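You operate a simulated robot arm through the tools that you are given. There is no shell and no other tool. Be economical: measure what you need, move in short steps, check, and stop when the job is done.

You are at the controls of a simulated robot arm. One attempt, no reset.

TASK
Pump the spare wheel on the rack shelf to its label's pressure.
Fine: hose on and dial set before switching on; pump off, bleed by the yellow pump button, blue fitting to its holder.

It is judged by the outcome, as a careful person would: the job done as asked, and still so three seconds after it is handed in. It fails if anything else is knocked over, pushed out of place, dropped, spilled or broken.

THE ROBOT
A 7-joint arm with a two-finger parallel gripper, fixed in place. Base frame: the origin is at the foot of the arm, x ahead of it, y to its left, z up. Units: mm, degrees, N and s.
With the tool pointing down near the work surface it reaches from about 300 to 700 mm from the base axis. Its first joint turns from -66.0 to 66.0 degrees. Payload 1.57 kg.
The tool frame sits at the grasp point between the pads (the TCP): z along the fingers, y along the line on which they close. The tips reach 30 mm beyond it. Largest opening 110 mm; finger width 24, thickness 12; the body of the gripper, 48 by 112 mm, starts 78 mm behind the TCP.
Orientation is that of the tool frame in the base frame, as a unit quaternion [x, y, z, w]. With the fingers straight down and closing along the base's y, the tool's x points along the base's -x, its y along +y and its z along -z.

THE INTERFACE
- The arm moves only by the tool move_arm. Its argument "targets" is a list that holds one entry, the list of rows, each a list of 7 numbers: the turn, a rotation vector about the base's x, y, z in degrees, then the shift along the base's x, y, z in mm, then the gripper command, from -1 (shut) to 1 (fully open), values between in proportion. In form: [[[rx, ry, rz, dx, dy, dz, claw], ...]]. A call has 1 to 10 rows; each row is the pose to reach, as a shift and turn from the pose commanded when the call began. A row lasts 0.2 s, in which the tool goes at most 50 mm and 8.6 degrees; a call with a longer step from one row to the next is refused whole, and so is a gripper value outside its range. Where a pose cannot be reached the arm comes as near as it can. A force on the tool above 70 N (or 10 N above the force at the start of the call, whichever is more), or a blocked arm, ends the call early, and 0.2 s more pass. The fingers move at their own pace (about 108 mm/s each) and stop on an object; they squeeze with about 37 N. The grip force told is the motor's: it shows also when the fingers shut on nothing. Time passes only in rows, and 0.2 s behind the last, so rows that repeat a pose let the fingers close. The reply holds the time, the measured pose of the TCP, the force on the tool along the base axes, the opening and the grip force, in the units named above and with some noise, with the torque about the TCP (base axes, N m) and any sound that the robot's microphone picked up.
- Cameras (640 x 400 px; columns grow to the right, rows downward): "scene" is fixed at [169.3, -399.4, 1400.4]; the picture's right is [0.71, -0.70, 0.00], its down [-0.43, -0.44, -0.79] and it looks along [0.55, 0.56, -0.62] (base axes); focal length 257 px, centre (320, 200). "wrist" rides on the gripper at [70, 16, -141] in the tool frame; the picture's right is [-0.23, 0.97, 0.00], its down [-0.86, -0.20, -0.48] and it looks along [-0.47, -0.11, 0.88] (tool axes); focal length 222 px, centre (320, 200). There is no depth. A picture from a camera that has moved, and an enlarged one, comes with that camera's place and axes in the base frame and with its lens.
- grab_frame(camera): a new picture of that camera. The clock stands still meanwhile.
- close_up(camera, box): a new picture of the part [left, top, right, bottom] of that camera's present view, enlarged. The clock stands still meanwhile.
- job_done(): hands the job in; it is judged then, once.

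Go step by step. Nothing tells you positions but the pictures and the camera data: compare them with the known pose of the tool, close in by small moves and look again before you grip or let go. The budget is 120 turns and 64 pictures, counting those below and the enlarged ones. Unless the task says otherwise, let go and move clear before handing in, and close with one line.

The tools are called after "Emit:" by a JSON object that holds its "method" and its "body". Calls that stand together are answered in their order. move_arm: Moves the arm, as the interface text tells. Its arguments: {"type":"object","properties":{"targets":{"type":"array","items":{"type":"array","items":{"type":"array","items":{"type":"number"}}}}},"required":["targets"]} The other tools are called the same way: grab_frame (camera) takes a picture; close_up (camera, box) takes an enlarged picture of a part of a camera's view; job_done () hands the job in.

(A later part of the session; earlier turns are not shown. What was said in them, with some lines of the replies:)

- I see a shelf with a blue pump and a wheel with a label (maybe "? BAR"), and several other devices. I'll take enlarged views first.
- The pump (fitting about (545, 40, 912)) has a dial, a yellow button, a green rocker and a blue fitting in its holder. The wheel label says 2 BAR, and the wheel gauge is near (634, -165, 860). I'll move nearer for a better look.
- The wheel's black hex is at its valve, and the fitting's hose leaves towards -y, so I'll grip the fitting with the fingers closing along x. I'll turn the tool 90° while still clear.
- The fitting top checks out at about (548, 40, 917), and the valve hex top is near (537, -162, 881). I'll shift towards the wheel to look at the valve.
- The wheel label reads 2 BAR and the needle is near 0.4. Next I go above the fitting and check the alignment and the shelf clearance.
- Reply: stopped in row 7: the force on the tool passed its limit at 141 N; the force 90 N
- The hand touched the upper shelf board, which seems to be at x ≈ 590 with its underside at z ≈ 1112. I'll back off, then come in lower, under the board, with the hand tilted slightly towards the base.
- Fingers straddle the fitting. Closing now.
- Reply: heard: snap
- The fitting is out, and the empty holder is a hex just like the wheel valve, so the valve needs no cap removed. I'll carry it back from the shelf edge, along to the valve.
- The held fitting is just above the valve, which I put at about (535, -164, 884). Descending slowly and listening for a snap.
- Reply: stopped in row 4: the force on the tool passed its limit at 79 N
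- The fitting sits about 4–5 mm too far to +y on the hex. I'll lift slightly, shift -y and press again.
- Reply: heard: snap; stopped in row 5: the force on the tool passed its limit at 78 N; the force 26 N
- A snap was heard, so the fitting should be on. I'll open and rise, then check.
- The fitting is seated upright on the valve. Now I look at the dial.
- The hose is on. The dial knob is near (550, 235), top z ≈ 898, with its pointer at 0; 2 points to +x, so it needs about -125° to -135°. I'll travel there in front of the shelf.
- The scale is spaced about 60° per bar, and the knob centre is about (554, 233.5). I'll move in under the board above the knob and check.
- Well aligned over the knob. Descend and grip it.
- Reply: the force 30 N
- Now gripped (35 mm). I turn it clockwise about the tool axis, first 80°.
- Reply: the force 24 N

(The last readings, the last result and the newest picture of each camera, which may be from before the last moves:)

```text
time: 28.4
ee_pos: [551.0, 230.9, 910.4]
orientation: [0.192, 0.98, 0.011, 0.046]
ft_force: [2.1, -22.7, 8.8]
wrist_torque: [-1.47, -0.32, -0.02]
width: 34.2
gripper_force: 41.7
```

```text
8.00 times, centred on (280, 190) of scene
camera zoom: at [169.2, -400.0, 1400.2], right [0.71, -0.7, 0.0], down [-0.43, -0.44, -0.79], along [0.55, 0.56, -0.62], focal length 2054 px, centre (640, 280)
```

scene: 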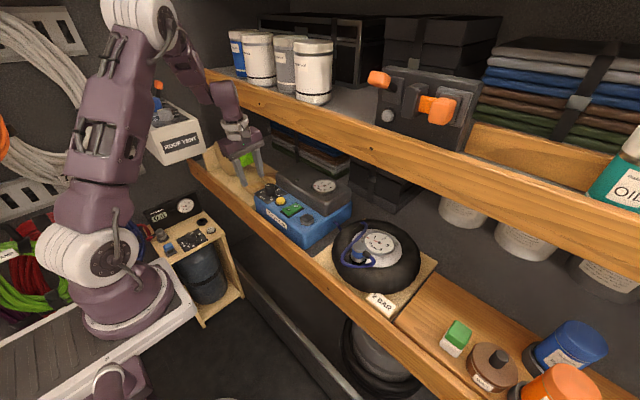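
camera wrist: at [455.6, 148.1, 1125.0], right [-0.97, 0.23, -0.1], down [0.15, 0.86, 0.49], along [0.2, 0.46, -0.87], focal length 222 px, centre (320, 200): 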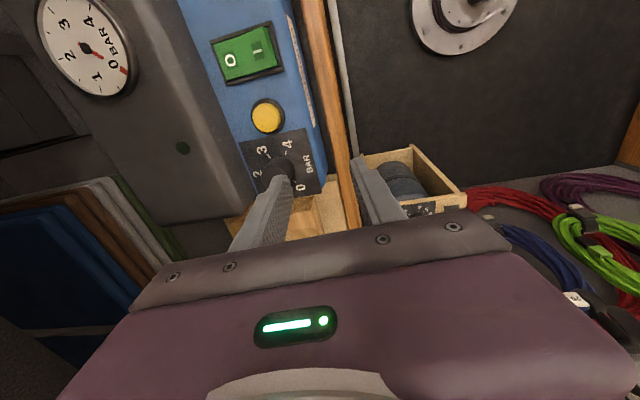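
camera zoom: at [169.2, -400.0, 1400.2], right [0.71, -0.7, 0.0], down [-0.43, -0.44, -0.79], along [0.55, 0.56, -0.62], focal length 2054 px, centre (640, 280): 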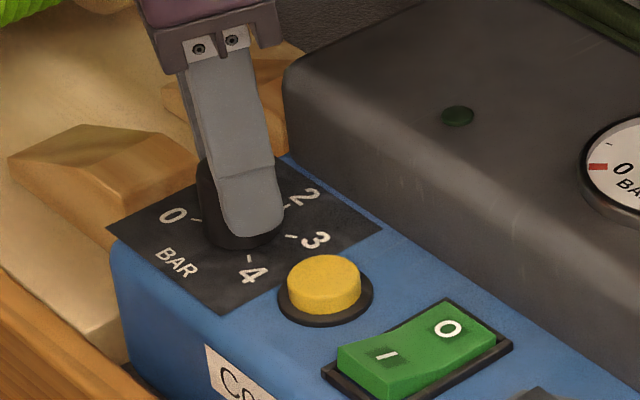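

The pointer now looks aligned with +x, i.e. 2. I release, rise and check.

Emit:
{"method": "move_arm", "body": {"targets": [[[0, 0, 0, 0, 0, 0, -0.25], [0, 0, 0, 0, 0, 0, -0.1], [0, 0, 0, 0, 0, 15, -0.1], [0, 0, 0, 0, 0, 35, -0.1], [0, 0, 0, -30, 0, 35, -0.1], [0, 0, 0, -70, 0, 40, -0.1]]]}}

Emit:
{"method": "close_up", "body": {"camera": "wrist", "box": [240, 130, 440, 270]}}

Emit:
{"method": "close_up", "body": {"camera": "scene", "box": [250, 165, 310, 215]}}

```text
time: 29.8
ee_pos: [480.0, 234.3, 951.3]
orientation: [0.191, 0.98, 0.011, 0.045]
ft_force: [0.8, 0.4, -0.6]
wrist_torque: [0.01, -0.01, -0.02]
width: 49.5
gripper_force: 0.0
```

```text
2.86 times, centred on (340, 200) of wrist
camera zoom: at [409.3, 273.6, 1087.5], right [0.57, 0.82, 0.06], down [0.67, -0.51, 0.54], along [0.47, -0.27, -0.84], focal length 635 px, centre (263, 200)
```

zoom: 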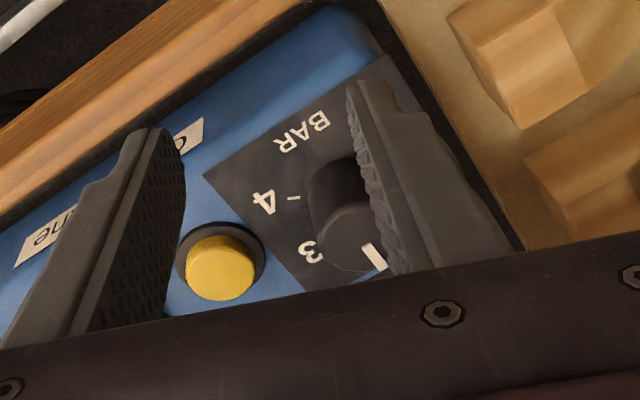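

```text
8.00 times, centred on (280, 190) of scene
camera zoom: at [169.3, -399.4, 1400.4], right [0.71, -0.7, 0.0], down [-0.43, -0.44, -0.79], along [0.55, 0.56, -0.62], focal length 2054 px, centre (640, 280)
```

zoom: 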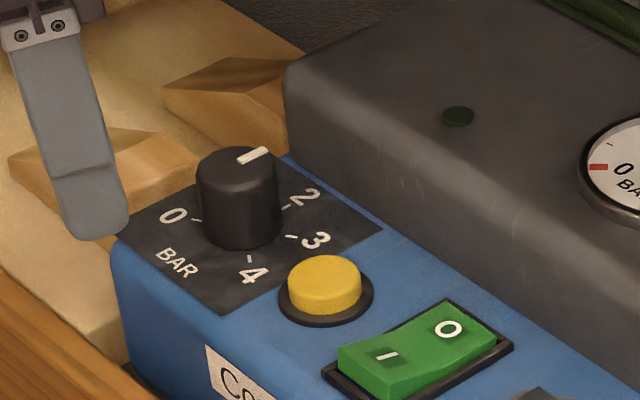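

Emit:
{"method": "close_up", "body": {"camera": "scene", "box": [268, 178, 296, 198]}}

```text
16.00 times, centred on (282, 188) of scene
camera zoom: at [169.3, -399.4, 1400.4], right [0.71, -0.7, 0.0], down [-0.43, -0.44, -0.79], along [0.55, 0.56, -0.62], focal length 4107 px, centre (928, 392)
```

zoom: 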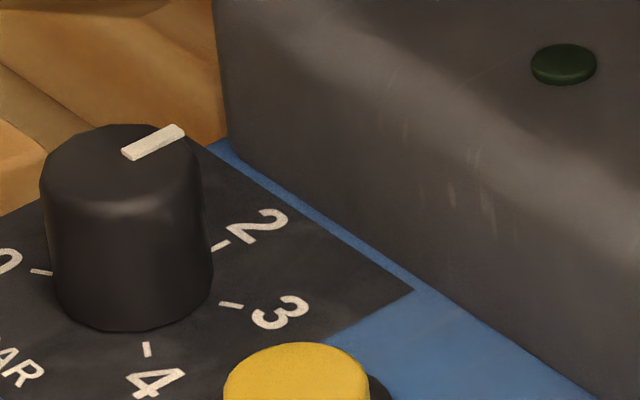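

The pointer is parallel to the 2 tick, so the dial is set. Next I'll put closed fingers above the rocker's I end, about (531, 109).

Emit:
{"method": "move_arm", "body": {"targets": [[[-0.8, 0, 7.5, 0, -40, 5, -0.5], [-1.5, 0, 15, 0, -80, 5, -1], [-2.2, 0, 22, 10, -120, 0, -1], [-2.2, 0, 22, 30, -125.5, -8, -1], [-2.2, 0, 22, 47, -125.5, -18, -1], [-2.2, 0, 22, 47, -125.5, -26, -1]]]}}

Emit:
{"method": "close_up", "body": {"camera": "scene", "box": [255, 165, 335, 235]}}

Emit:
{"method": "close_up", "body": {"camera": "wrist", "box": [240, 120, 400, 240]}}

```text
time: 31.2
ee_pos: [526.7, 107.6, 924.8]
orientation: [-0.001, 0.999, 0.001, 0.046]
ft_force: [0.3, 1.0, -0.2]
wrist_torque: [-0.05, 0.01, 0.0]
width: 0.0
gripper_force: 21.0
```

```text
5.71 times, centred on (295, 200) of scene
camera zoom: at [169.3, -399.4, 1400.4], right [0.71, -0.7, 0.0], down [-0.43, -0.44, -0.79], along [0.55, 0.56, -0.62], focal length 1467 px, centre (463, 200)
```

zoom: 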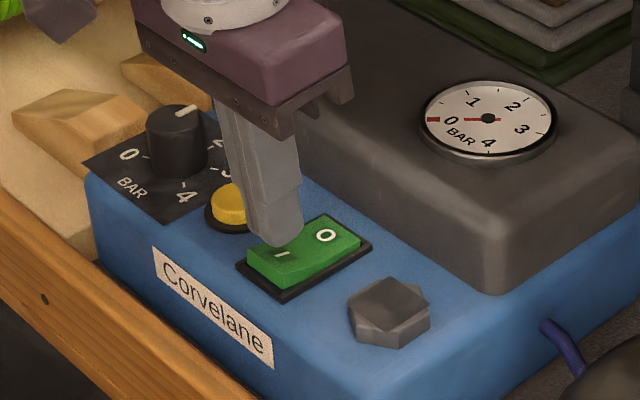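

```text
3.33 times, centred on (320, 180) of wrist
camera zoom: at [445.0, 123.5, 1059.8], right [0.22, 0.97, 0.02], down [0.81, -0.2, 0.55], along [0.54, -0.11, -0.83], focal length 740 px, centre (320, 267)
```

zoom: 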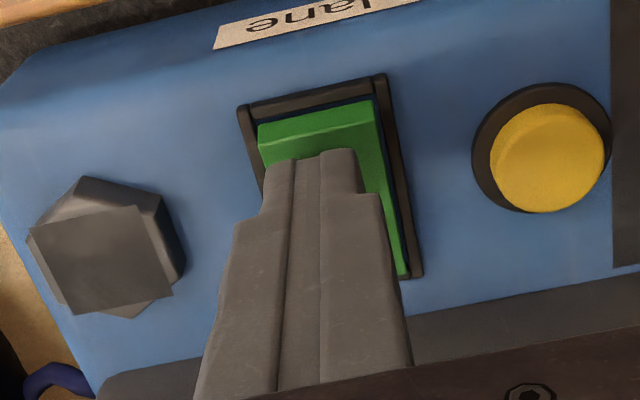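

Tip is over the I end. Pressing down in small steps.

Emit:
{"method": "move_arm", "body": {"targets": [[[0, 0, 0, 0, 1.5, -8, -1], [0, 0, 0, 0, 1.5, -14, -1], [0, 0, 0, 0, 1.5, -18, -1], [0, 0, 0, 0, 1.5, -21, -1]]]}}

```text
time: 32.2
ee_pos: [526.4, 108.4, 904.6]
orientation: [-0.002, 0.999, 0.001, 0.046]
ft_force: [-8.0, -0.8, 24.4]
wrist_torque: [-0.07, -0.17, -0.02]
width: 0.1
gripper_force: 22.1
```

Emit:
{"method": "move_arm", "body": {"targets": [[[0, 0, 0, 0, 0, -2, -1], [0, 0, 0, 0, 0, -4, -1], [0, 0, 0, 0, 0, -6, -1]]]}}

```text
time: 32.7
ee_pos: [526.8, 108.9, 904.9]
orientation: [0.0, 0.999, 0.001, 0.046]
ft_force: [-14.1, -2.2, 23.3]
wrist_torque: [-0.1, 0.07, 0.0]
width: 0.1
gripper_force: 21.2
stopped in row 2: the force on the tool passed its limit at 80 N (the readings are from after the stop); the commanded pose is now the measured one
```

Emit:
{"method": "move_arm", "body": {"targets": [[[0, 0, 0, 0, 0, 10, -1], [0, 0, 0, 0, 0, 30, -1], [0, 0, 0, -30, 0, 40, -1]]]}}

Emit:
{"method": "close_up", "body": {"camera": "scene", "box": [270, 165, 430, 265]}}

```text
time: 33.5
ee_pos: [497.3, 110.0, 943.5]
orientation: [-0.001, 0.999, 0.001, 0.047]
ft_force: [-0.5, 0.0, 0.7]
wrist_torque: [0.0, -0.02, 0.03]
width: 0.0
gripper_force: 21.0
```

```text
4.00 times, centred on (350, 215) of scene
camera zoom: at [169.3, -399.4, 1400.4], right [0.71, -0.7, 0.0], down [-0.43, -0.44, -0.79], along [0.55, 0.56, -0.62], focal length 1027 px, centre (200, 140)
```

zoom: 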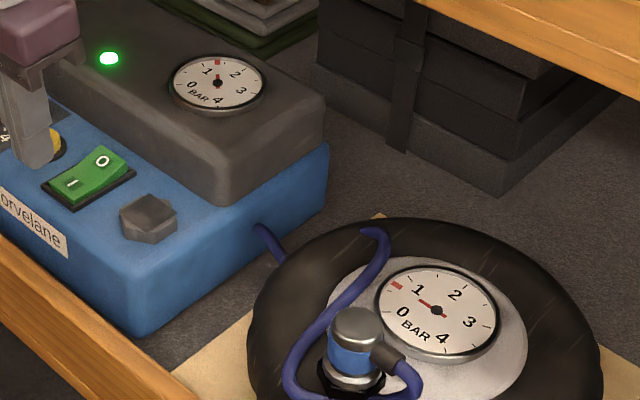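

The pump is running (LED lit). I'll wait a moment and watch the gauges.

Emit:
{"method": "move_arm", "body": {"targets": [[[0, 0, 0, 0, 0, 0, -1], [0, 0, 0, 0, 0, 0, -1], [0, 0, 0, 0, 0, 0, -1], [0, 0, 0, 0, 0, 0, -1], [0, 0, 0, 0, 0, 0, -1]]]}}

Emit:
{"method": "close_up", "body": {"camera": "scene", "box": [300, 165, 420, 265]}}

```text
time: 34.7
ee_pos: [496.8, 110.1, 944.0]
orientation: [-0.001, 0.999, 0.0, 0.047]
ft_force: [0.0, -0.5, -0.6]
wrist_torque: [0.0, 0.0, 0.01]
width: 0.0
gripper_force: 20.6
```

```text
4.00 times, centred on (360, 215) of scene
camera zoom: at [169.3, -399.4, 1400.4], right [0.71, -0.7, 0.0], down [-0.43, -0.44, -0.79], along [0.55, 0.56, -0.62], focal length 1027 px, centre (160, 140)
```

zoom: 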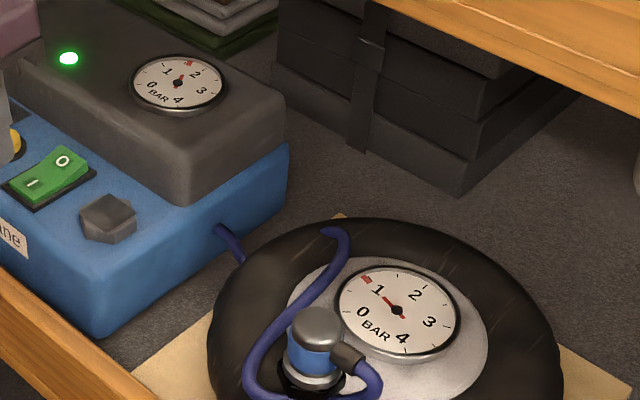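

Emit:
{"method": "move_arm", "body": {"targets": [[[0, 0, 0, 0, 0, 0, -1], [0, 0, 0, 0, 0, 0, -1], [0, 0, 0, 0, 0, 0, -1], [0, 0, 0, 0, 0, 0, -1], [0, 0, 0, 0, 0, 0, -1], [0, 0, 0, 0, 0, 0, -1], [0, 0, 0, 0, 0, 0, -1], [0, 0, 0, 0, 0, 0, -1], [0, 0, 0, 0, 0, 0, -1], [0, 0, 0, 0, 0, 0, -1]]]}}

Emit:
{"method": "close_up", "body": {"camera": "scene", "box": [300, 165, 420, 265]}}

```text
time: 36.9
ee_pos: [498.3, 109.6, 943.2]
orientation: [-0.001, 0.999, 0.001, 0.047]
ft_force: [-0.6, -0.3, 0.1]
wrist_torque: [-0.03, 0.02, -0.01]
width: 0.1
gripper_force: 21.0
```

```text
4.00 times, centred on (360, 215) of scene
camera zoom: at [169.3, -399.4, 1400.4], right [0.71, -0.7, 0.0], down [-0.43, -0.44, -0.79], along [0.55, 0.56, -0.62], focal length 1027 px, centre (160, 140)
```

zoom: 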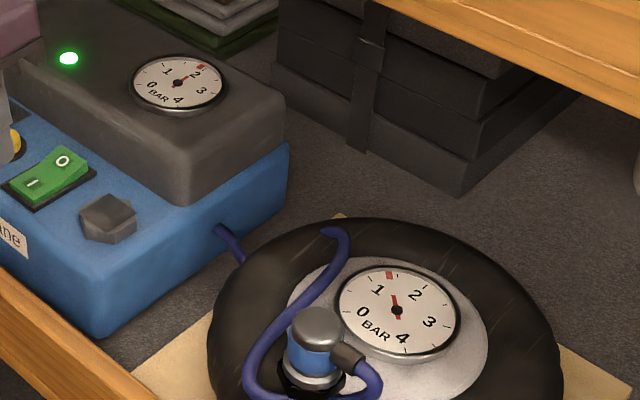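

Emit:
{"method": "move_arm", "body": {"targets": [[[0, 0, 0, 0, 0, 0, -1], [0, 0, 0, 0, 0, 0, -1], [0, 0, 0, 0, 0, 0, -1], [0, 0, 0, 0, 0, 0, -1], [0, 0, 0, 0, 0, 0, -1], [0, 0, 0, 0, 0, 0, -1], [0, 0, 0, 0, 0, 0, -1], [0, 0, 0, 0, 0, 0, -1], [0, 0, 0, 0, 0, 0, -1], [0, 0, 0, 0, 0, 0, -1]]]}}

Emit:
{"method": "move_arm", "body": {"targets": [[[0, 0, 0, 0, 0, 0, -1], [0, 0, 0, 0, 0, 0, -1], [0, 0, 0, 0, 0, 0, -1], [0, 0, 0, 0, 0, 0, -1], [0, 0, 0, 0, 0, 0, -1], [0, 0, 0, 0, 0, 0, -1], [0, 0, 0, 0, 0, 0, -1], [0, 0, 0, 0, 0, 0, -1], [0, 0, 0, 0, 0, 0, -1], [0, 0, 0, 0, 0, 0, -1]]]}}

Emit:
{"method": "close_up", "body": {"camera": "scene", "box": [310, 170, 410, 260]}}

```text
time: 39.1
ee_pos: [496.9, 110.0, 942.6]
orientation: [-0.001, 0.999, 0.001, 0.047]
ft_force: [-0.3, -0.3, -0.2]
wrist_torque: [0.01, 0.0, 0.01]
width: 0.0
gripper_force: 21.5
```

```text
time: 41.3
ee_pos: [498.0, 108.9, 942.8]
orientation: [-0.001, 0.999, 0.001, 0.047]
ft_force: [0.6, -0.2, 0.5]
wrist_torque: [0.01, 0.03, -0.01]
width: 0.0
gripper_force: 21.4
```

```text
4.44 times, centred on (360, 215) of scene
camera zoom: at [169.3, -399.4, 1400.4], right [0.71, -0.7, 0.0], down [-0.43, -0.44, -0.79], along [0.55, 0.56, -0.62], focal length 1141 px, centre (142, 133)
```

zoom: 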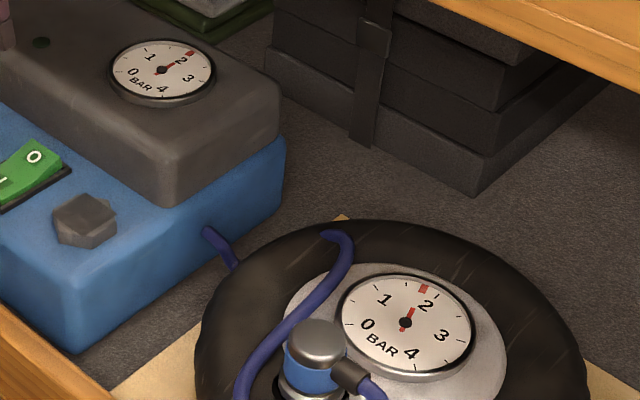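

The LED is off, so the pump looks to have cut out near 2, while the wheel gauge still lags slightly. I'll wait longer for it to level out.

Emit:
{"method": "move_arm", "body": {"targets": [[[0, 0, 0, 0, 0, 0, -1], [0, 0, 0, 0, 0, 0, -1], [0, 0, 0, 0, 0, 0, -1], [0, 0, 0, 0, 0, 0, -1], [0, 0, 0, 0, 0, 0, -1], [0, 0, 0, 0, 0, 0, -1], [0, 0, 0, 0, 0, 0, -1], [0, 0, 0, 0, 0, 0, -1], [0, 0, 0, 0, 0, 0, -1], [0, 0, 0, 0, 0, 0, -1]]]}}

Emit:
{"method": "move_arm", "body": {"targets": [[[0, 0, 0, 0, 0, 0, -1], [0, 0, 0, 0, 0, 0, -1], [0, 0, 0, 0, 0, 0, -1], [0, 0, 0, 0, 0, 0, -1], [0, 0, 0, 0, 0, 0, -1], [0, 0, 0, 0, 0, 0, -1], [0, 0, 0, 0, 0, 0, -1], [0, 0, 0, 0, 0, 0, -1], [0, 0, 0, 0, 0, 0, -1], [0, 0, 0, 0, 0, 0, -1]]]}}

Emit:
{"method": "close_up", "body": {"camera": "scene", "box": [310, 170, 410, 260]}}

```text
time: 43.5
ee_pos: [498.7, 111.1, 944.9]
orientation: [-0.001, 0.999, 0.001, 0.047]
ft_force: [0.1, -0.6, 0.8]
wrist_torque: [0.0, -0.03, -0.03]
width: 0.1
gripper_force: 21.0
```

```text
time: 45.7
ee_pos: [497.5, 109.5, 943.9]
orientation: [-0.002, 0.999, 0.001, 0.047]
ft_force: [0.7, 0.1, 0.1]
wrist_torque: [-0.01, 0.01, -0.02]
width: 0.3
gripper_force: 21.7
```

```text
4.44 times, centred on (360, 215) of scene
camera zoom: at [169.3, -399.4, 1400.4], right [0.71, -0.7, 0.0], down [-0.43, -0.44, -0.79], along [0.55, 0.56, -0.62], focal length 1141 px, centre (142, 133)
```

zoom: 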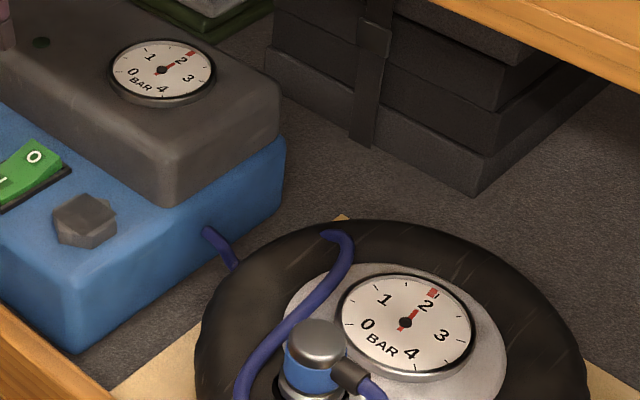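

Emit:
{"method": "move_arm", "body": {"targets": [[[0, 0, 0, 0, 0, 0, -1], [0, 0, 0, 0, 0, 0, -1], [0, 0, 0, 0, 0, 0, -1], [0, 0, 0, 0, 0, 0, -1], [0, 0, 0, 0, 0, 0, -1], [0, 0, 0, 0, 0, 0, -1], [0, 0, 0, 0, 0, 0, -1], [0, 0, 0, 0, 0, 0, -1], [0, 0, 0, 0, 0, 0, -1], [0, 0, 0, 0, 0, 0, -1]]]}}

Emit:
{"method": "move_arm", "body": {"targets": [[[0, 0, 0, 0, 0, 0, -1], [0, 0, 0, 0, 0, 0, -1], [0, 0, 0, 0, 0, 0, -1], [0, 0, 0, 0, 0, 0, -1], [0, 0, 0, 0, 0, 0, -1], [0, 0, 0, 0, 0, 0, -1], [0, 0, 0, 0, 0, 0, -1], [0, 0, 0, 0, 0, 0, -1], [0, 0, 0, 0, 0, 0, -1], [0, 0, 0, 0, 0, 0, -1]]]}}

Emit:
{"method": "close_up", "body": {"camera": "scene", "box": [362, 228, 396, 256]}}

```text
time: 47.9
ee_pos: [497.4, 109.8, 943.9]
orientation: [-0.001, 0.999, 0.001, 0.047]
ft_force: [-1.0, 0.4, 0.5]
wrist_torque: [0.0, 0.0, 0.04]
width: 0.0
gripper_force: 21.1
```

```text
time: 50.1
ee_pos: [497.2, 109.7, 943.5]
orientation: [-0.001, 0.999, 0.001, 0.048]
ft_force: [0.5, 0.1, -0.1]
wrist_torque: [0.01, -0.01, 0.03]
width: 0.0
gripper_force: 21.2
```

```text
14.29 times, centred on (379, 242) of scene
camera zoom: at [169.3, -399.4, 1400.4], right [0.71, -0.7, 0.0], down [-0.43, -0.44, -0.79], along [0.55, 0.56, -0.62], focal length 3667 px, centre (-523, -400)
```

zoom: 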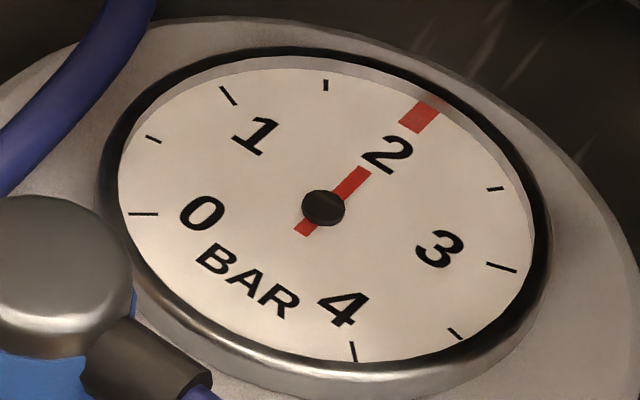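

The needle sits squarely on 2. Now I'll switch off by pressing the O end, about (567, 109), tilted a bit more for the shelf board.

Emit:
{"method": "move_arm", "body": {"targets": [[[0, -1.5, 0, 20, -0.5, 0, -1], [0, -3, 0, 45, -0.5, -5, -1], [0, -3, 0, 66, -0.5, -12, -1], [0, -3, 0, 66, -0.5, -22, -1], [0, -3, 0, 66, -0.5, -30, -1], [0, -3, 0, 66, -0.5, -34, -1], [0, -3, 0, 66, -0.5, -37, -1], [0, -3, 0, 66, -0.5, -39, -1]]]}}

```text
time: 51.9
ee_pos: [564.0, 110.1, 907.7]
orientation: [-0.001, 0.997, 0.002, 0.074]
ft_force: [-8.9, -1.1, 31.8]
wrist_torque: [-0.05, 0.51, 0.03]
width: 0.1
gripper_force: 20.5
```

Emit:
{"method": "move_arm", "body": {"targets": [[[0, 0, 0, 0, 0, -2, -1], [0, 0, 0, 0, 0, -3, -1], [0, 0, 0, 0, 0, 8, -1], [0, 0, 0, -10, 0, 28, -1], [0, 0, 0, -50, 0, 36, -1]]]}}

Emit:
{"method": "close_up", "body": {"camera": "scene", "box": [265, 165, 355, 235]}}

```text
time: 52.4
ee_pos: [566.7, 110.1, 907.2]
orientation: [-0.002, 0.997, 0.003, 0.077]
ft_force: [-3.4, -0.3, 12.4]
wrist_torque: [-0.02, 0.2, 0.01]
width: 0.0
gripper_force: 21.3
stopped in row 2: the force on the tool passed its limit at 75 N (the readings are from after the stop); the commanded pose is now the measured one
```

```text
5.71 times, centred on (310, 200) of scene
camera zoom: at [169.0, -399.5, 1400.4], right [0.71, -0.7, 0.0], down [-0.43, -0.44, -0.79], along [0.55, 0.56, -0.62], focal length 1467 px, centre (377, 200)
```

zoom: 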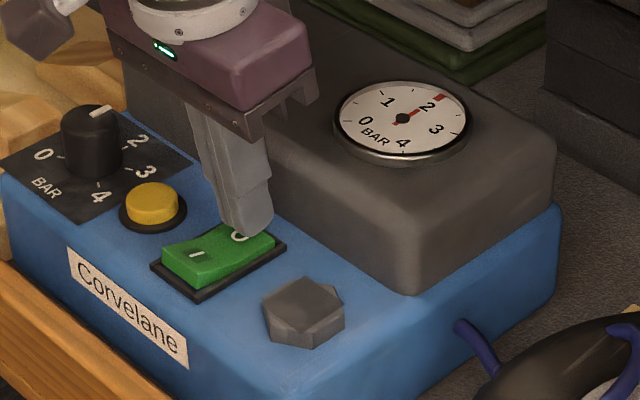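

The rocker's I end is raised again, so the pump is off. Next is the yellow button, at about (542, 166.5, top 880).

Emit:
{"method": "move_arm", "body": {"targets": [[[0, 0, 0, -2, 0, 10, -1], [0, 0, 0, -15, 0, 28, -1], [0, 0, 0, -28, 28, 28, -1], [0, 0, 0, -28, 56.5, 20, -1], [0, 0, 0, -28, 56.5, 10, -1], [0, 0, 0, -28, 56.5, 5, -1], [0, 0, 0, -28, 56.5, 2, -1], [0, 0, 0, -28, 56.5, 0, -1]]]}}

```text
time: 54.2
ee_pos: [537.3, 166.1, 906.0]
orientation: [-0.001, 0.997, 0.002, 0.076]
ft_force: [-0.2, 0.3, 1.3]
wrist_torque: [-0.02, 0.03, 0.01]
width: 0.0
gripper_force: 20.8
heard: click
```

Emit:
{"method": "move_arm", "body": {"targets": [[[0, 0, 0, 0, 0, -1.5, -1], [0, 0, 0, 0, 0, -3, -1], [0, 0, 0, 0, 0, -3, -1], [0, 0, 0, 0, 0, -3, -1]]]}}

Emit:
{"method": "close_up", "body": {"camera": "scene", "box": [270, 165, 420, 260]}}

```text
time: 55.2
ee_pos: [538.0, 166.3, 902.5]
orientation: [-0.001, 0.997, 0.001, 0.076]
ft_force: [-2.8, 0.5, 5.9]
wrist_torque: [0.01, 0.1, 0.03]
width: 0.0
gripper_force: 21.1
```

```text
4.21 times, centred on (345, 212) of scene
camera zoom: at [169.1, -399.4, 1400.4], right [0.71, -0.7, 0.0], down [-0.43, -0.44, -0.79], along [0.55, 0.56, -0.62], focal length 1081 px, centre (215, 147)
```

zoom: 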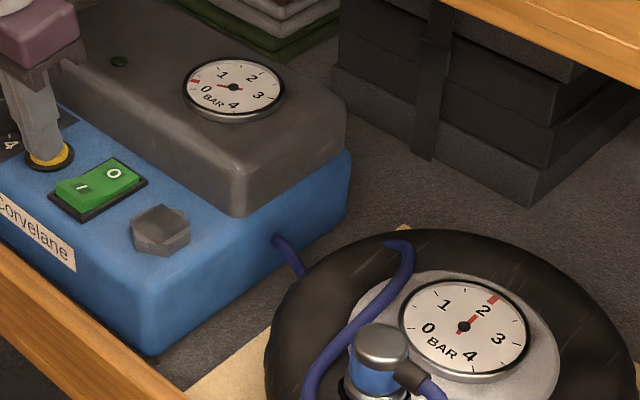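

The line is bled almost to zero and the wheel holds 2. I hold a little longer, then release and rise.

Emit:
{"method": "move_arm", "body": {"targets": [[[0, 0, 0, 0, 0, 0, -1], [0, 0, 0, 0, 0, 0, -1], [0, 0, 0, 0, 0, 0, -1], [0, 0, 0, 0, 0, 0, -1], [0, 0, 0, 0, 0, 0, -1], [0, 0, 0, 0, 0, 0, -1], [0, 0, 0, 0, 0, 15, -1], [0, 0, 0, -10, 0, 35, -1], [0, 0, 0, -45, -20, 50, -1]]]}}

```text
time: 57.2
ee_pos: [494.0, 146.1, 953.3]
orientation: [-0.001, 0.997, 0.001, 0.076]
ft_force: [0.1, -0.3, 0.3]
wrist_torque: [0.02, 0.0, 0.01]
width: 0.0
gripper_force: 21.5
```

Emit:
{"method": "move_arm", "body": {"targets": [[[0, 3, 0, -5, -40, 15, -0.5], [0, 5.7, 0, -10, -80, 25, 0], [0, 5.7, 0, -10, -120, 27, 0]]]}}

Emit:
{"method": "move_arm", "body": {"targets": [[[-0.4, 0, 8.5, 0, -15, 0, 0], [-0.8, 0, 17, 0, -30, 0, 0], [-1.3, 0, 25.5, 0, -45, 0, 0], [-1.7, 0, 34, 0, -60, 0, 0], [-2.1, 0, 42.5, 0, -75, 0, 0], [-2.5, 0, 51, 0, -90, 0, 0], [-3, 0, 59.5, 0, -110, 0, 0], [-3.4, 0, 68, 0, -130, 0, 0], [-3.8, 0, 76.5, 0, -150, 0, 0], [-4.2, 0, 85, 0, -170, 0, 0]]]}}

```text
time: 58.0
ee_pos: [483.7, 26.1, 980.6]
orientation: [-0.001, 1.0, 0.001, 0.026]
ft_force: [0.8, 0.2, -0.8]
wrist_torque: [0.06, 0.01, -0.04]
width: 54.9
gripper_force: 0.2
```

```text
time: 60.2
ee_pos: [482.1, -144.8, 980.2]
orientation: [-0.678, 0.734, -0.015, 0.018]
ft_force: [-0.7, -0.3, 0.7]
wrist_torque: [0.01, -0.05, -0.03]
width: 55.1
gripper_force: 0.1
```

Emit:
{"method": "move_arm", "body": {"targets": [[[0, 0, 4.6, 0, -23.5, -8, 0], [0, 0, 4.6, 20, -23.5, -14, 0], [0, 0, 4.6, 40, -23.5, -14, 0], [0, 0, 4.6, 52.5, -23.5, -14, 0], [0, 0, 4.6, 52.5, -23.5, -14, 0]]]}}

Emit:
{"method": "close_up", "body": {"camera": "wrist", "box": [220, 100, 420, 240]}}

```text
time: 61.4
ee_pos: [535.0, -168.1, 966.2]
orientation: [-0.705, 0.708, -0.014, 0.019]
ft_force: [0.0, -0.6, -0.4]
wrist_torque: [-0.04, -0.01, -0.01]
width: 55.1
gripper_force: 0.1
```

```text
2.86 times, centred on (320, 170) of wrist
camera zoom: at [512.8, -238.0, 1106.5], right [-0.97, 0.23, -0.04], down [0.18, 0.85, 0.49], along [0.15, 0.47, -0.87], focal length 635 px, centre (320, 286)
```

zoom: 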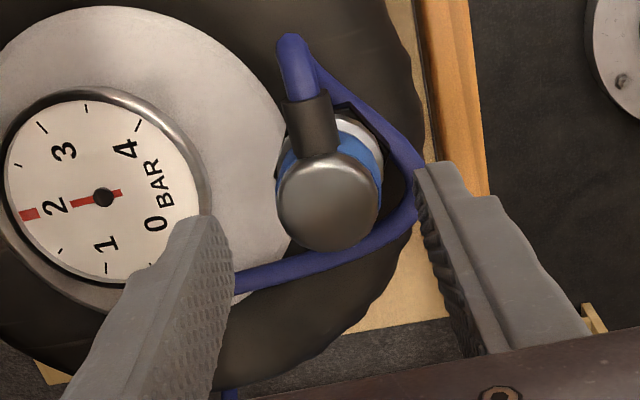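

Aligned over the fitting (535, -167), and the wheel still reads 2. Descend and grip.

Emit:
{"method": "move_arm", "body": {"targets": [[[0, 0, 0, 0.3, 1, -15, 0], [0, 0, 0, 0.3, 1, -30, 0], [0, 0, 0, 0.3, 1, -42, 0], [0, 0, 0, 0.3, 1, -50, 0], [0, 0, 0, 0.3, 1, -50, -0.3], [0, 0, 0, 0.3, 1, -50, -0.7], [0, 0, 0, 0.3, 1, -50, -1]]]}}

```text
time: 63.0
ee_pos: [530.4, -167.0, 915.3]
orientation: [-0.706, 0.708, -0.01, 0.015]
ft_force: [-33.7, 4.2, 13.6]
wrist_torque: [0.24, 1.26, -0.08]
width: 36.8
gripper_force: 37.0
heard: snap
```

Emit:
{"method": "move_arm", "body": {"targets": [[[0, 0, 0, -3, 0, 6, -1], [0, 0, 0, -4, 0, 14, -1], [0, 0, 0, -4, 0, 26, -1], [0, 0, 0, -4, 0, 38, -1], [0, 0, 0, -4, 0, 48, -1]]]}}

Emit:
{"method": "close_up", "body": {"camera": "wrist", "box": [220, 100, 420, 240]}}

```text
time: 64.2
ee_pos: [532.0, -166.5, 964.7]
orientation: [-0.706, 0.708, -0.014, 0.018]
ft_force: [-0.2, 0.9, -0.8]
wrist_torque: [0.0, 0.0, 0.01]
width: 36.2
gripper_force: 37.3
```

```text
2.86 times, centred on (320, 170) of wrist
camera zoom: at [509.3, -237.0, 1105.0], right [-0.97, 0.23, -0.04], down [0.18, 0.85, 0.49], along [0.15, 0.47, -0.87], focal length 635 px, centre (320, 286)
```

zoom: 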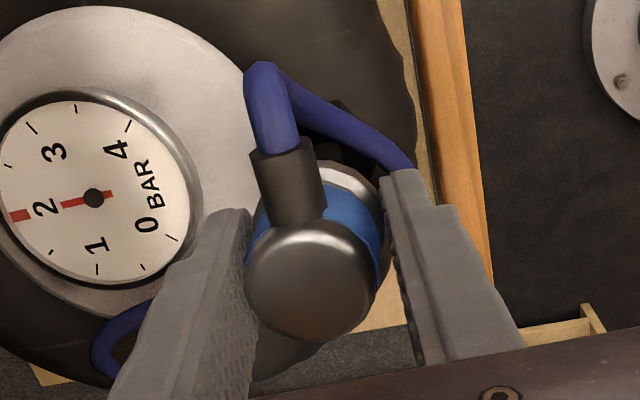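

The fitting is off and held, leaning about 5°, so I'll tilt the hand to set it upright and carry it back to the holder.

Emit:
{"method": "move_arm", "body": {"targets": [[[0, -2, 0, -20, 10, 3, -1], [0, -5, 0, -37, 40, 5, -1], [0, -5, 0, -37, 85, 5, -1], [0, -5, 0, -37, 130, 5, -1], [0, -5, 0, -37, 175, 2, -1], [0, -5, 0, -30, 202, -4, -1], [0, -5, 0, -10, 202.5, -9, -1], [0, -5, 0, 5, 202.5, -12, -1], [0, -5, 0, 13, 202.5, -16, -1], [0, -5, 0, 13, 202.5, -20, -1]]]}}

Emit:
{"method": "close_up", "body": {"camera": "wrist", "box": [220, 100, 420, 240]}}

Emit:
{"method": "close_up", "body": {"camera": "scene", "box": [280, 170, 360, 240]}}

```text
time: 66.4
ee_pos: [544.8, 36.8, 943.4]
orientation: [-0.704, 0.707, -0.045, 0.05]
ft_force: [0.3, 1.2, -1.8]
wrist_torque: [0.03, 0.01, -0.01]
width: 36.0
gripper_force: 37.1
```

```text
2.86 times, centred on (320, 170) of wrist
camera zoom: at [510.6, -34.2, 1081.9], right [-0.96, 0.23, -0.13], down [0.14, 0.85, 0.51], along [0.22, 0.47, -0.85], focal length 635 px, centre (320, 286)
```

zoom: 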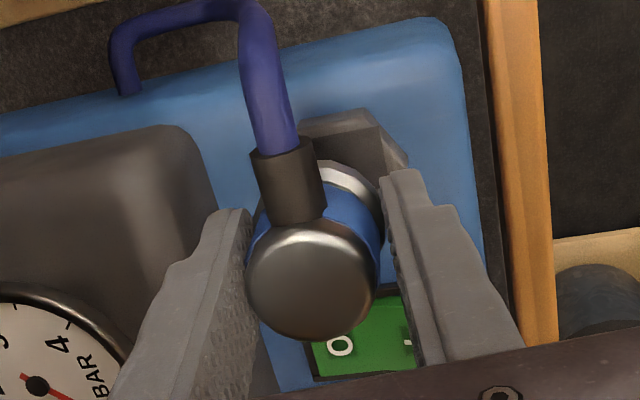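

```text
5.71 times, centred on (320, 205) of scene
camera zoom: at [169.3, -399.4, 1400.4], right [0.71, -0.7, 0.0], down [-0.43, -0.44, -0.79], along [0.55, 0.56, -0.62], focal length 1467 px, centre (320, 171)
```

zoom: 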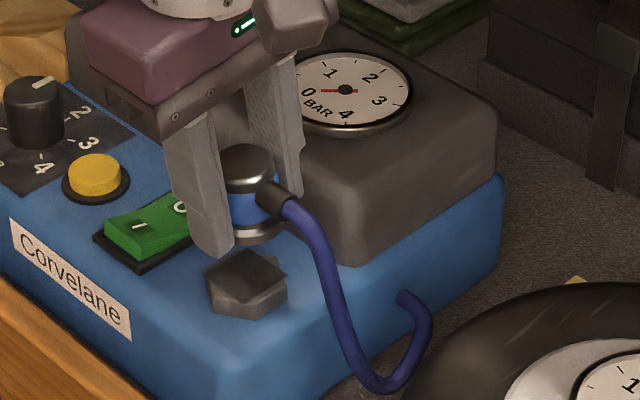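

Fitting and holder line up to within about 2 mm. I shift -1.5 mm in x and press down, listening for the snap.

Emit:
{"method": "move_arm", "body": {"targets": [[[0, 0, 0, -1.5, 0, -10, -1], [0, 0, 0, -1.5, 0, -18, -1], [0, 0, 0, -1.5, 0, -23, -1], [0, 0, 0, -1.5, 0, -27, -1], [0, 0, 0, -1.5, 0, -30, -1], [0, 0, 0, -1.5, 0, -33, -1]]]}}

```text
time: 67.8
ee_pos: [544.0, 35.4, 911.5]
orientation: [-0.704, 0.707, -0.044, 0.05]
ft_force: [-0.5, -0.1, -1.5]
wrist_torque: [0.04, 0.0, -0.01]
width: 36.1
gripper_force: 36.8
```

Emit:
{"method": "move_arm", "body": {"targets": [[[0, 0, 0, 0, 0, -2, -1], [0, 0, 0, 0, 0, -4, -1], [0, 0, 0, 0, 0, -6, -1], [0, 0, 0, 0, 0, -8, -1], [0, 0, 0, 0, 0, -10, -1]]]}}

```text
time: 68.6
ee_pos: [542.4, 34.9, 909.1]
orientation: [-0.703, 0.708, -0.047, 0.05]
ft_force: [-13.4, 1.8, 23.6]
wrist_torque: [0.14, 0.87, 0.03]
width: 36.2
gripper_force: 37.1
stopped in row 3: the force on the tool passed its limit at 80 N (the readings are from after the stop); the commanded pose is now the measured one
```

No snap yet, only contact. I'll lift slightly, straighten by 2.5°, adjust by 1–2 mm and press again.

Emit:
{"method": "move_arm", "body": {"targets": [[[0, 0, 0, 0, 0, 6, -1], [0, 2.5, 0, 2.5, 1.5, 6, -1], [0, 2.5, 0, 2.5, 1.5, 2, -1], [0, 2.5, 0, 2.5, 1.5, -1, -1], [0, 2.5, 0, 2.5, 1.5, -3, -1], [0, 2.5, 0, 2.5, 1.5, -5, -1]]]}}

```text
time: 69.9
ee_pos: [546.7, 37.4, 908.1]
orientation: [-0.704, 0.708, -0.033, 0.036]
ft_force: [-11.5, 1.1, 23.5]
wrist_torque: [0.02, 0.89, -0.04]
width: 36.1
gripper_force: 36.5
stopped in row 6: the force on the tool passed its limit at 79 N (the readings are from after the stop); the commanded pose is now the measured one
```

Emit:
{"method": "close_up", "body": {"camera": "scene", "box": [292, 182, 328, 220]}}

```text
10.53 times, centred on (310, 201) of scene
camera zoom: at [168.6, -399.4, 1400.5], right [0.71, -0.7, 0.0], down [-0.43, -0.44, -0.79], along [0.55, 0.56, -0.62], focal length 2702 px, centre (425, 190)
```

zoom: 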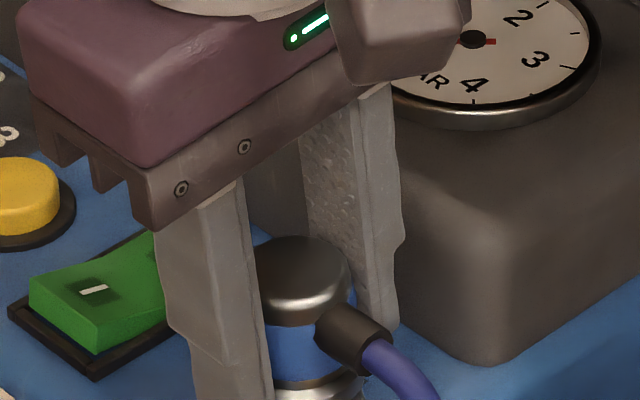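

The fitting's lower end sits about 2 mm towards +x/-y and leans slightly. I correct for that and press again.

Emit:
{"method": "move_arm", "body": {"targets": [[[0, 0, 0, 0, 0, 5, -1], [0, 2, 0, -1, 2, 5, -1], [0, 2, 0, -1, 2, 2, -1], [0, 2, 0, -1, 2, 0, -1], [0, 2, 0, -1, 2, -2, -1], [0, 2, 0, -1, 2, -4, -1], [0, 2, 0, -1, 2, -6, -1]]]}}

```text
time: 71.3
ee_pos: [546.7, 39.5, 908.4]
orientation: [-0.705, 0.708, -0.023, 0.024]
ft_force: [-11.6, 0.8, 20.4]
wrist_torque: [0.0, 0.83, -0.05]
width: 36.2
gripper_force: 36.9
stopped in row 7: the force on the tool passed its limit at 80 N (the readings are from after the stop); the commanded pose is now the measured one
```

The contact is the lower fingertip on the hex rim, so the fitting is gripped too low. I'll set it resting on the holder, loosen slightly, raise the fingers 8 mm, regrip and press.

Emit:
{"method": "move_arm", "body": {"targets": [[[0, 0, 0, 0, 0, 0, -0.3], [0, 0, 0, 0, 0, 0, -0.25], [0, 0, 0, 0, -1, 3, -0.25], [0, 0, 0, 0, -1, 6, -0.25], [0, 0, 0, 0, -1, 8, -0.25], [0, 0, 0, 0, -1, 8, -0.5], [0, 0, 0, 0, -1, 8, -1], [0, 0, 0, 0, -1, 8, -1]]]}}

```text
time: 73.1
ee_pos: [550.9, 38.6, 915.2]
orientation: [-0.705, 0.708, -0.022, 0.025]
ft_force: [-1.2, 0.0, 7.1]
wrist_torque: [0.02, 0.15, 0.0]
width: 30.6
gripper_force: 37.1
```

Emit:
{"method": "move_arm", "body": {"targets": [[[0, 0, 0, 0, 0, -1, -1], [0, 0, 0, 0, 0, -2, -1], [0, 0, 0, 0, 0, -3, -1], [0, 0, 0, 0, 0, -4, -1], [0, 0, 0, 0, 0, -5, -1]]]}}

```text
time: 74.0
ee_pos: [549.8, 37.9, 916.1]
orientation: [-0.705, 0.708, -0.026, 0.027]
ft_force: [-3.0, 0.0, 19.6]
wrist_torque: [0.02, 0.42, -0.03]
width: 30.6
gripper_force: 36.9
stopped in row 4: the force on the tool passed its limit at 74 N (the readings are from after the stop); the commanded pose is now the measured one
```

Emit:
{"method": "move_arm", "body": {"targets": [[[0, 0, 0, 0, 0, 5, -1], [0, 1.5, 0, -3, 0, 5, -1], [0, 1.5, 0, -3, 0, 2, -1], [0, 1.5, 0, -3, 0, 0, -1], [0, 1.5, 0, -3, 0, -2, -1], [0, 1.5, 0, -3, 0, -4, -1], [0, 1.5, 0, -3, 0, -6, -1]]]}}

```text
time: 75.3
ee_pos: [545.3, 37.5, 915.0]
orientation: [-0.706, 0.708, -0.017, 0.017]
ft_force: [-9.6, 0.4, 22.7]
wrist_torque: [0.39, 1.75, 0.03]
width: 31.8
gripper_force: 36.9
heard: snap
stopped in row 6: the force on the tool passed its limit at 78 N (the readings are from after the stop); the commanded pose is now the measured one
```

Snap: the fitting is seated in its holder. I open, rise and back away.

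Emit:
{"method": "move_arm", "body": {"targets": [[[0, 0, 0, 0, 0, 0, -0.3], [0, 0, 0, 0, 0, 0, 0], [0, 0, 0, 0, 0, 0, 0], [0, 0, 0, 0, 0, 15, 0], [0, 0, 0, 0, 0, 35, 0], [0, -2, 0, -20, 0, 42, 0], [0, -2, 0, -60, 10, 45, 0]]]}}

Emit:
{"method": "move_arm", "body": {"targets": [[[0, 0, 0, -40, 20, 20, 0], [0, 0, 0, -80, 40, 50, 0], [0, 0, 0, -80, 80, 70, 0]]]}}

Emit:
{"method": "grab_frame", "body": {"camera": "scene"}}

```text
time: 76.9
ee_pos: [485.9, 47.7, 959.8]
orientation: [-0.705, 0.708, -0.03, 0.029]
ft_force: [0.5, 0.4, 0.8]
wrist_torque: [0.0, -0.03, 0.02]
width: 54.9
gripper_force: 0.0
```

```text
refused: row 2 steps farther than a row can; nothing moved
```

```text
0 pictures are left
```

scene: 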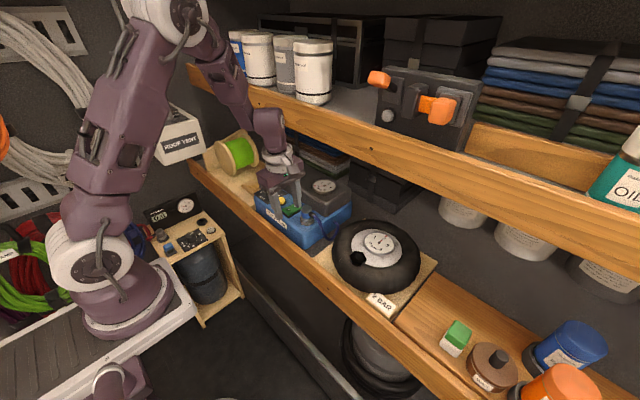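

The fitting stands in its holder with the hose back in place, and the wheel is free. I move a little clear and hand in.

Emit:
{"method": "move_arm", "body": {"targets": [[[0, 0, 0, -25, 0, 25, 0], [0, 0, 0, -50, 0, 50, 0], [0, 0, 0, -70, 0, 75, 0], [0, 0, 0, -70, 0, 75, 0]]]}}

Emit:
{"method": "job_done", "body": {}}

```text
time: 77.9
ee_pos: [416.8, 49.4, 1036.3]
orientation: [-0.705, 0.708, -0.029, 0.029]
ft_force: [0.3, -0.5, -0.1]
wrist_torque: [0.0, 0.02, -0.02]
width: 55.0
gripper_force: 0.1
```

```text
The job is handed in.
```

The wheel is pumped to 2 bar, the pump is off and bled, and the blue fitting is back in its holder; early on the hand bumped the upper shelf board (141 N stop), and nothing looked moved.
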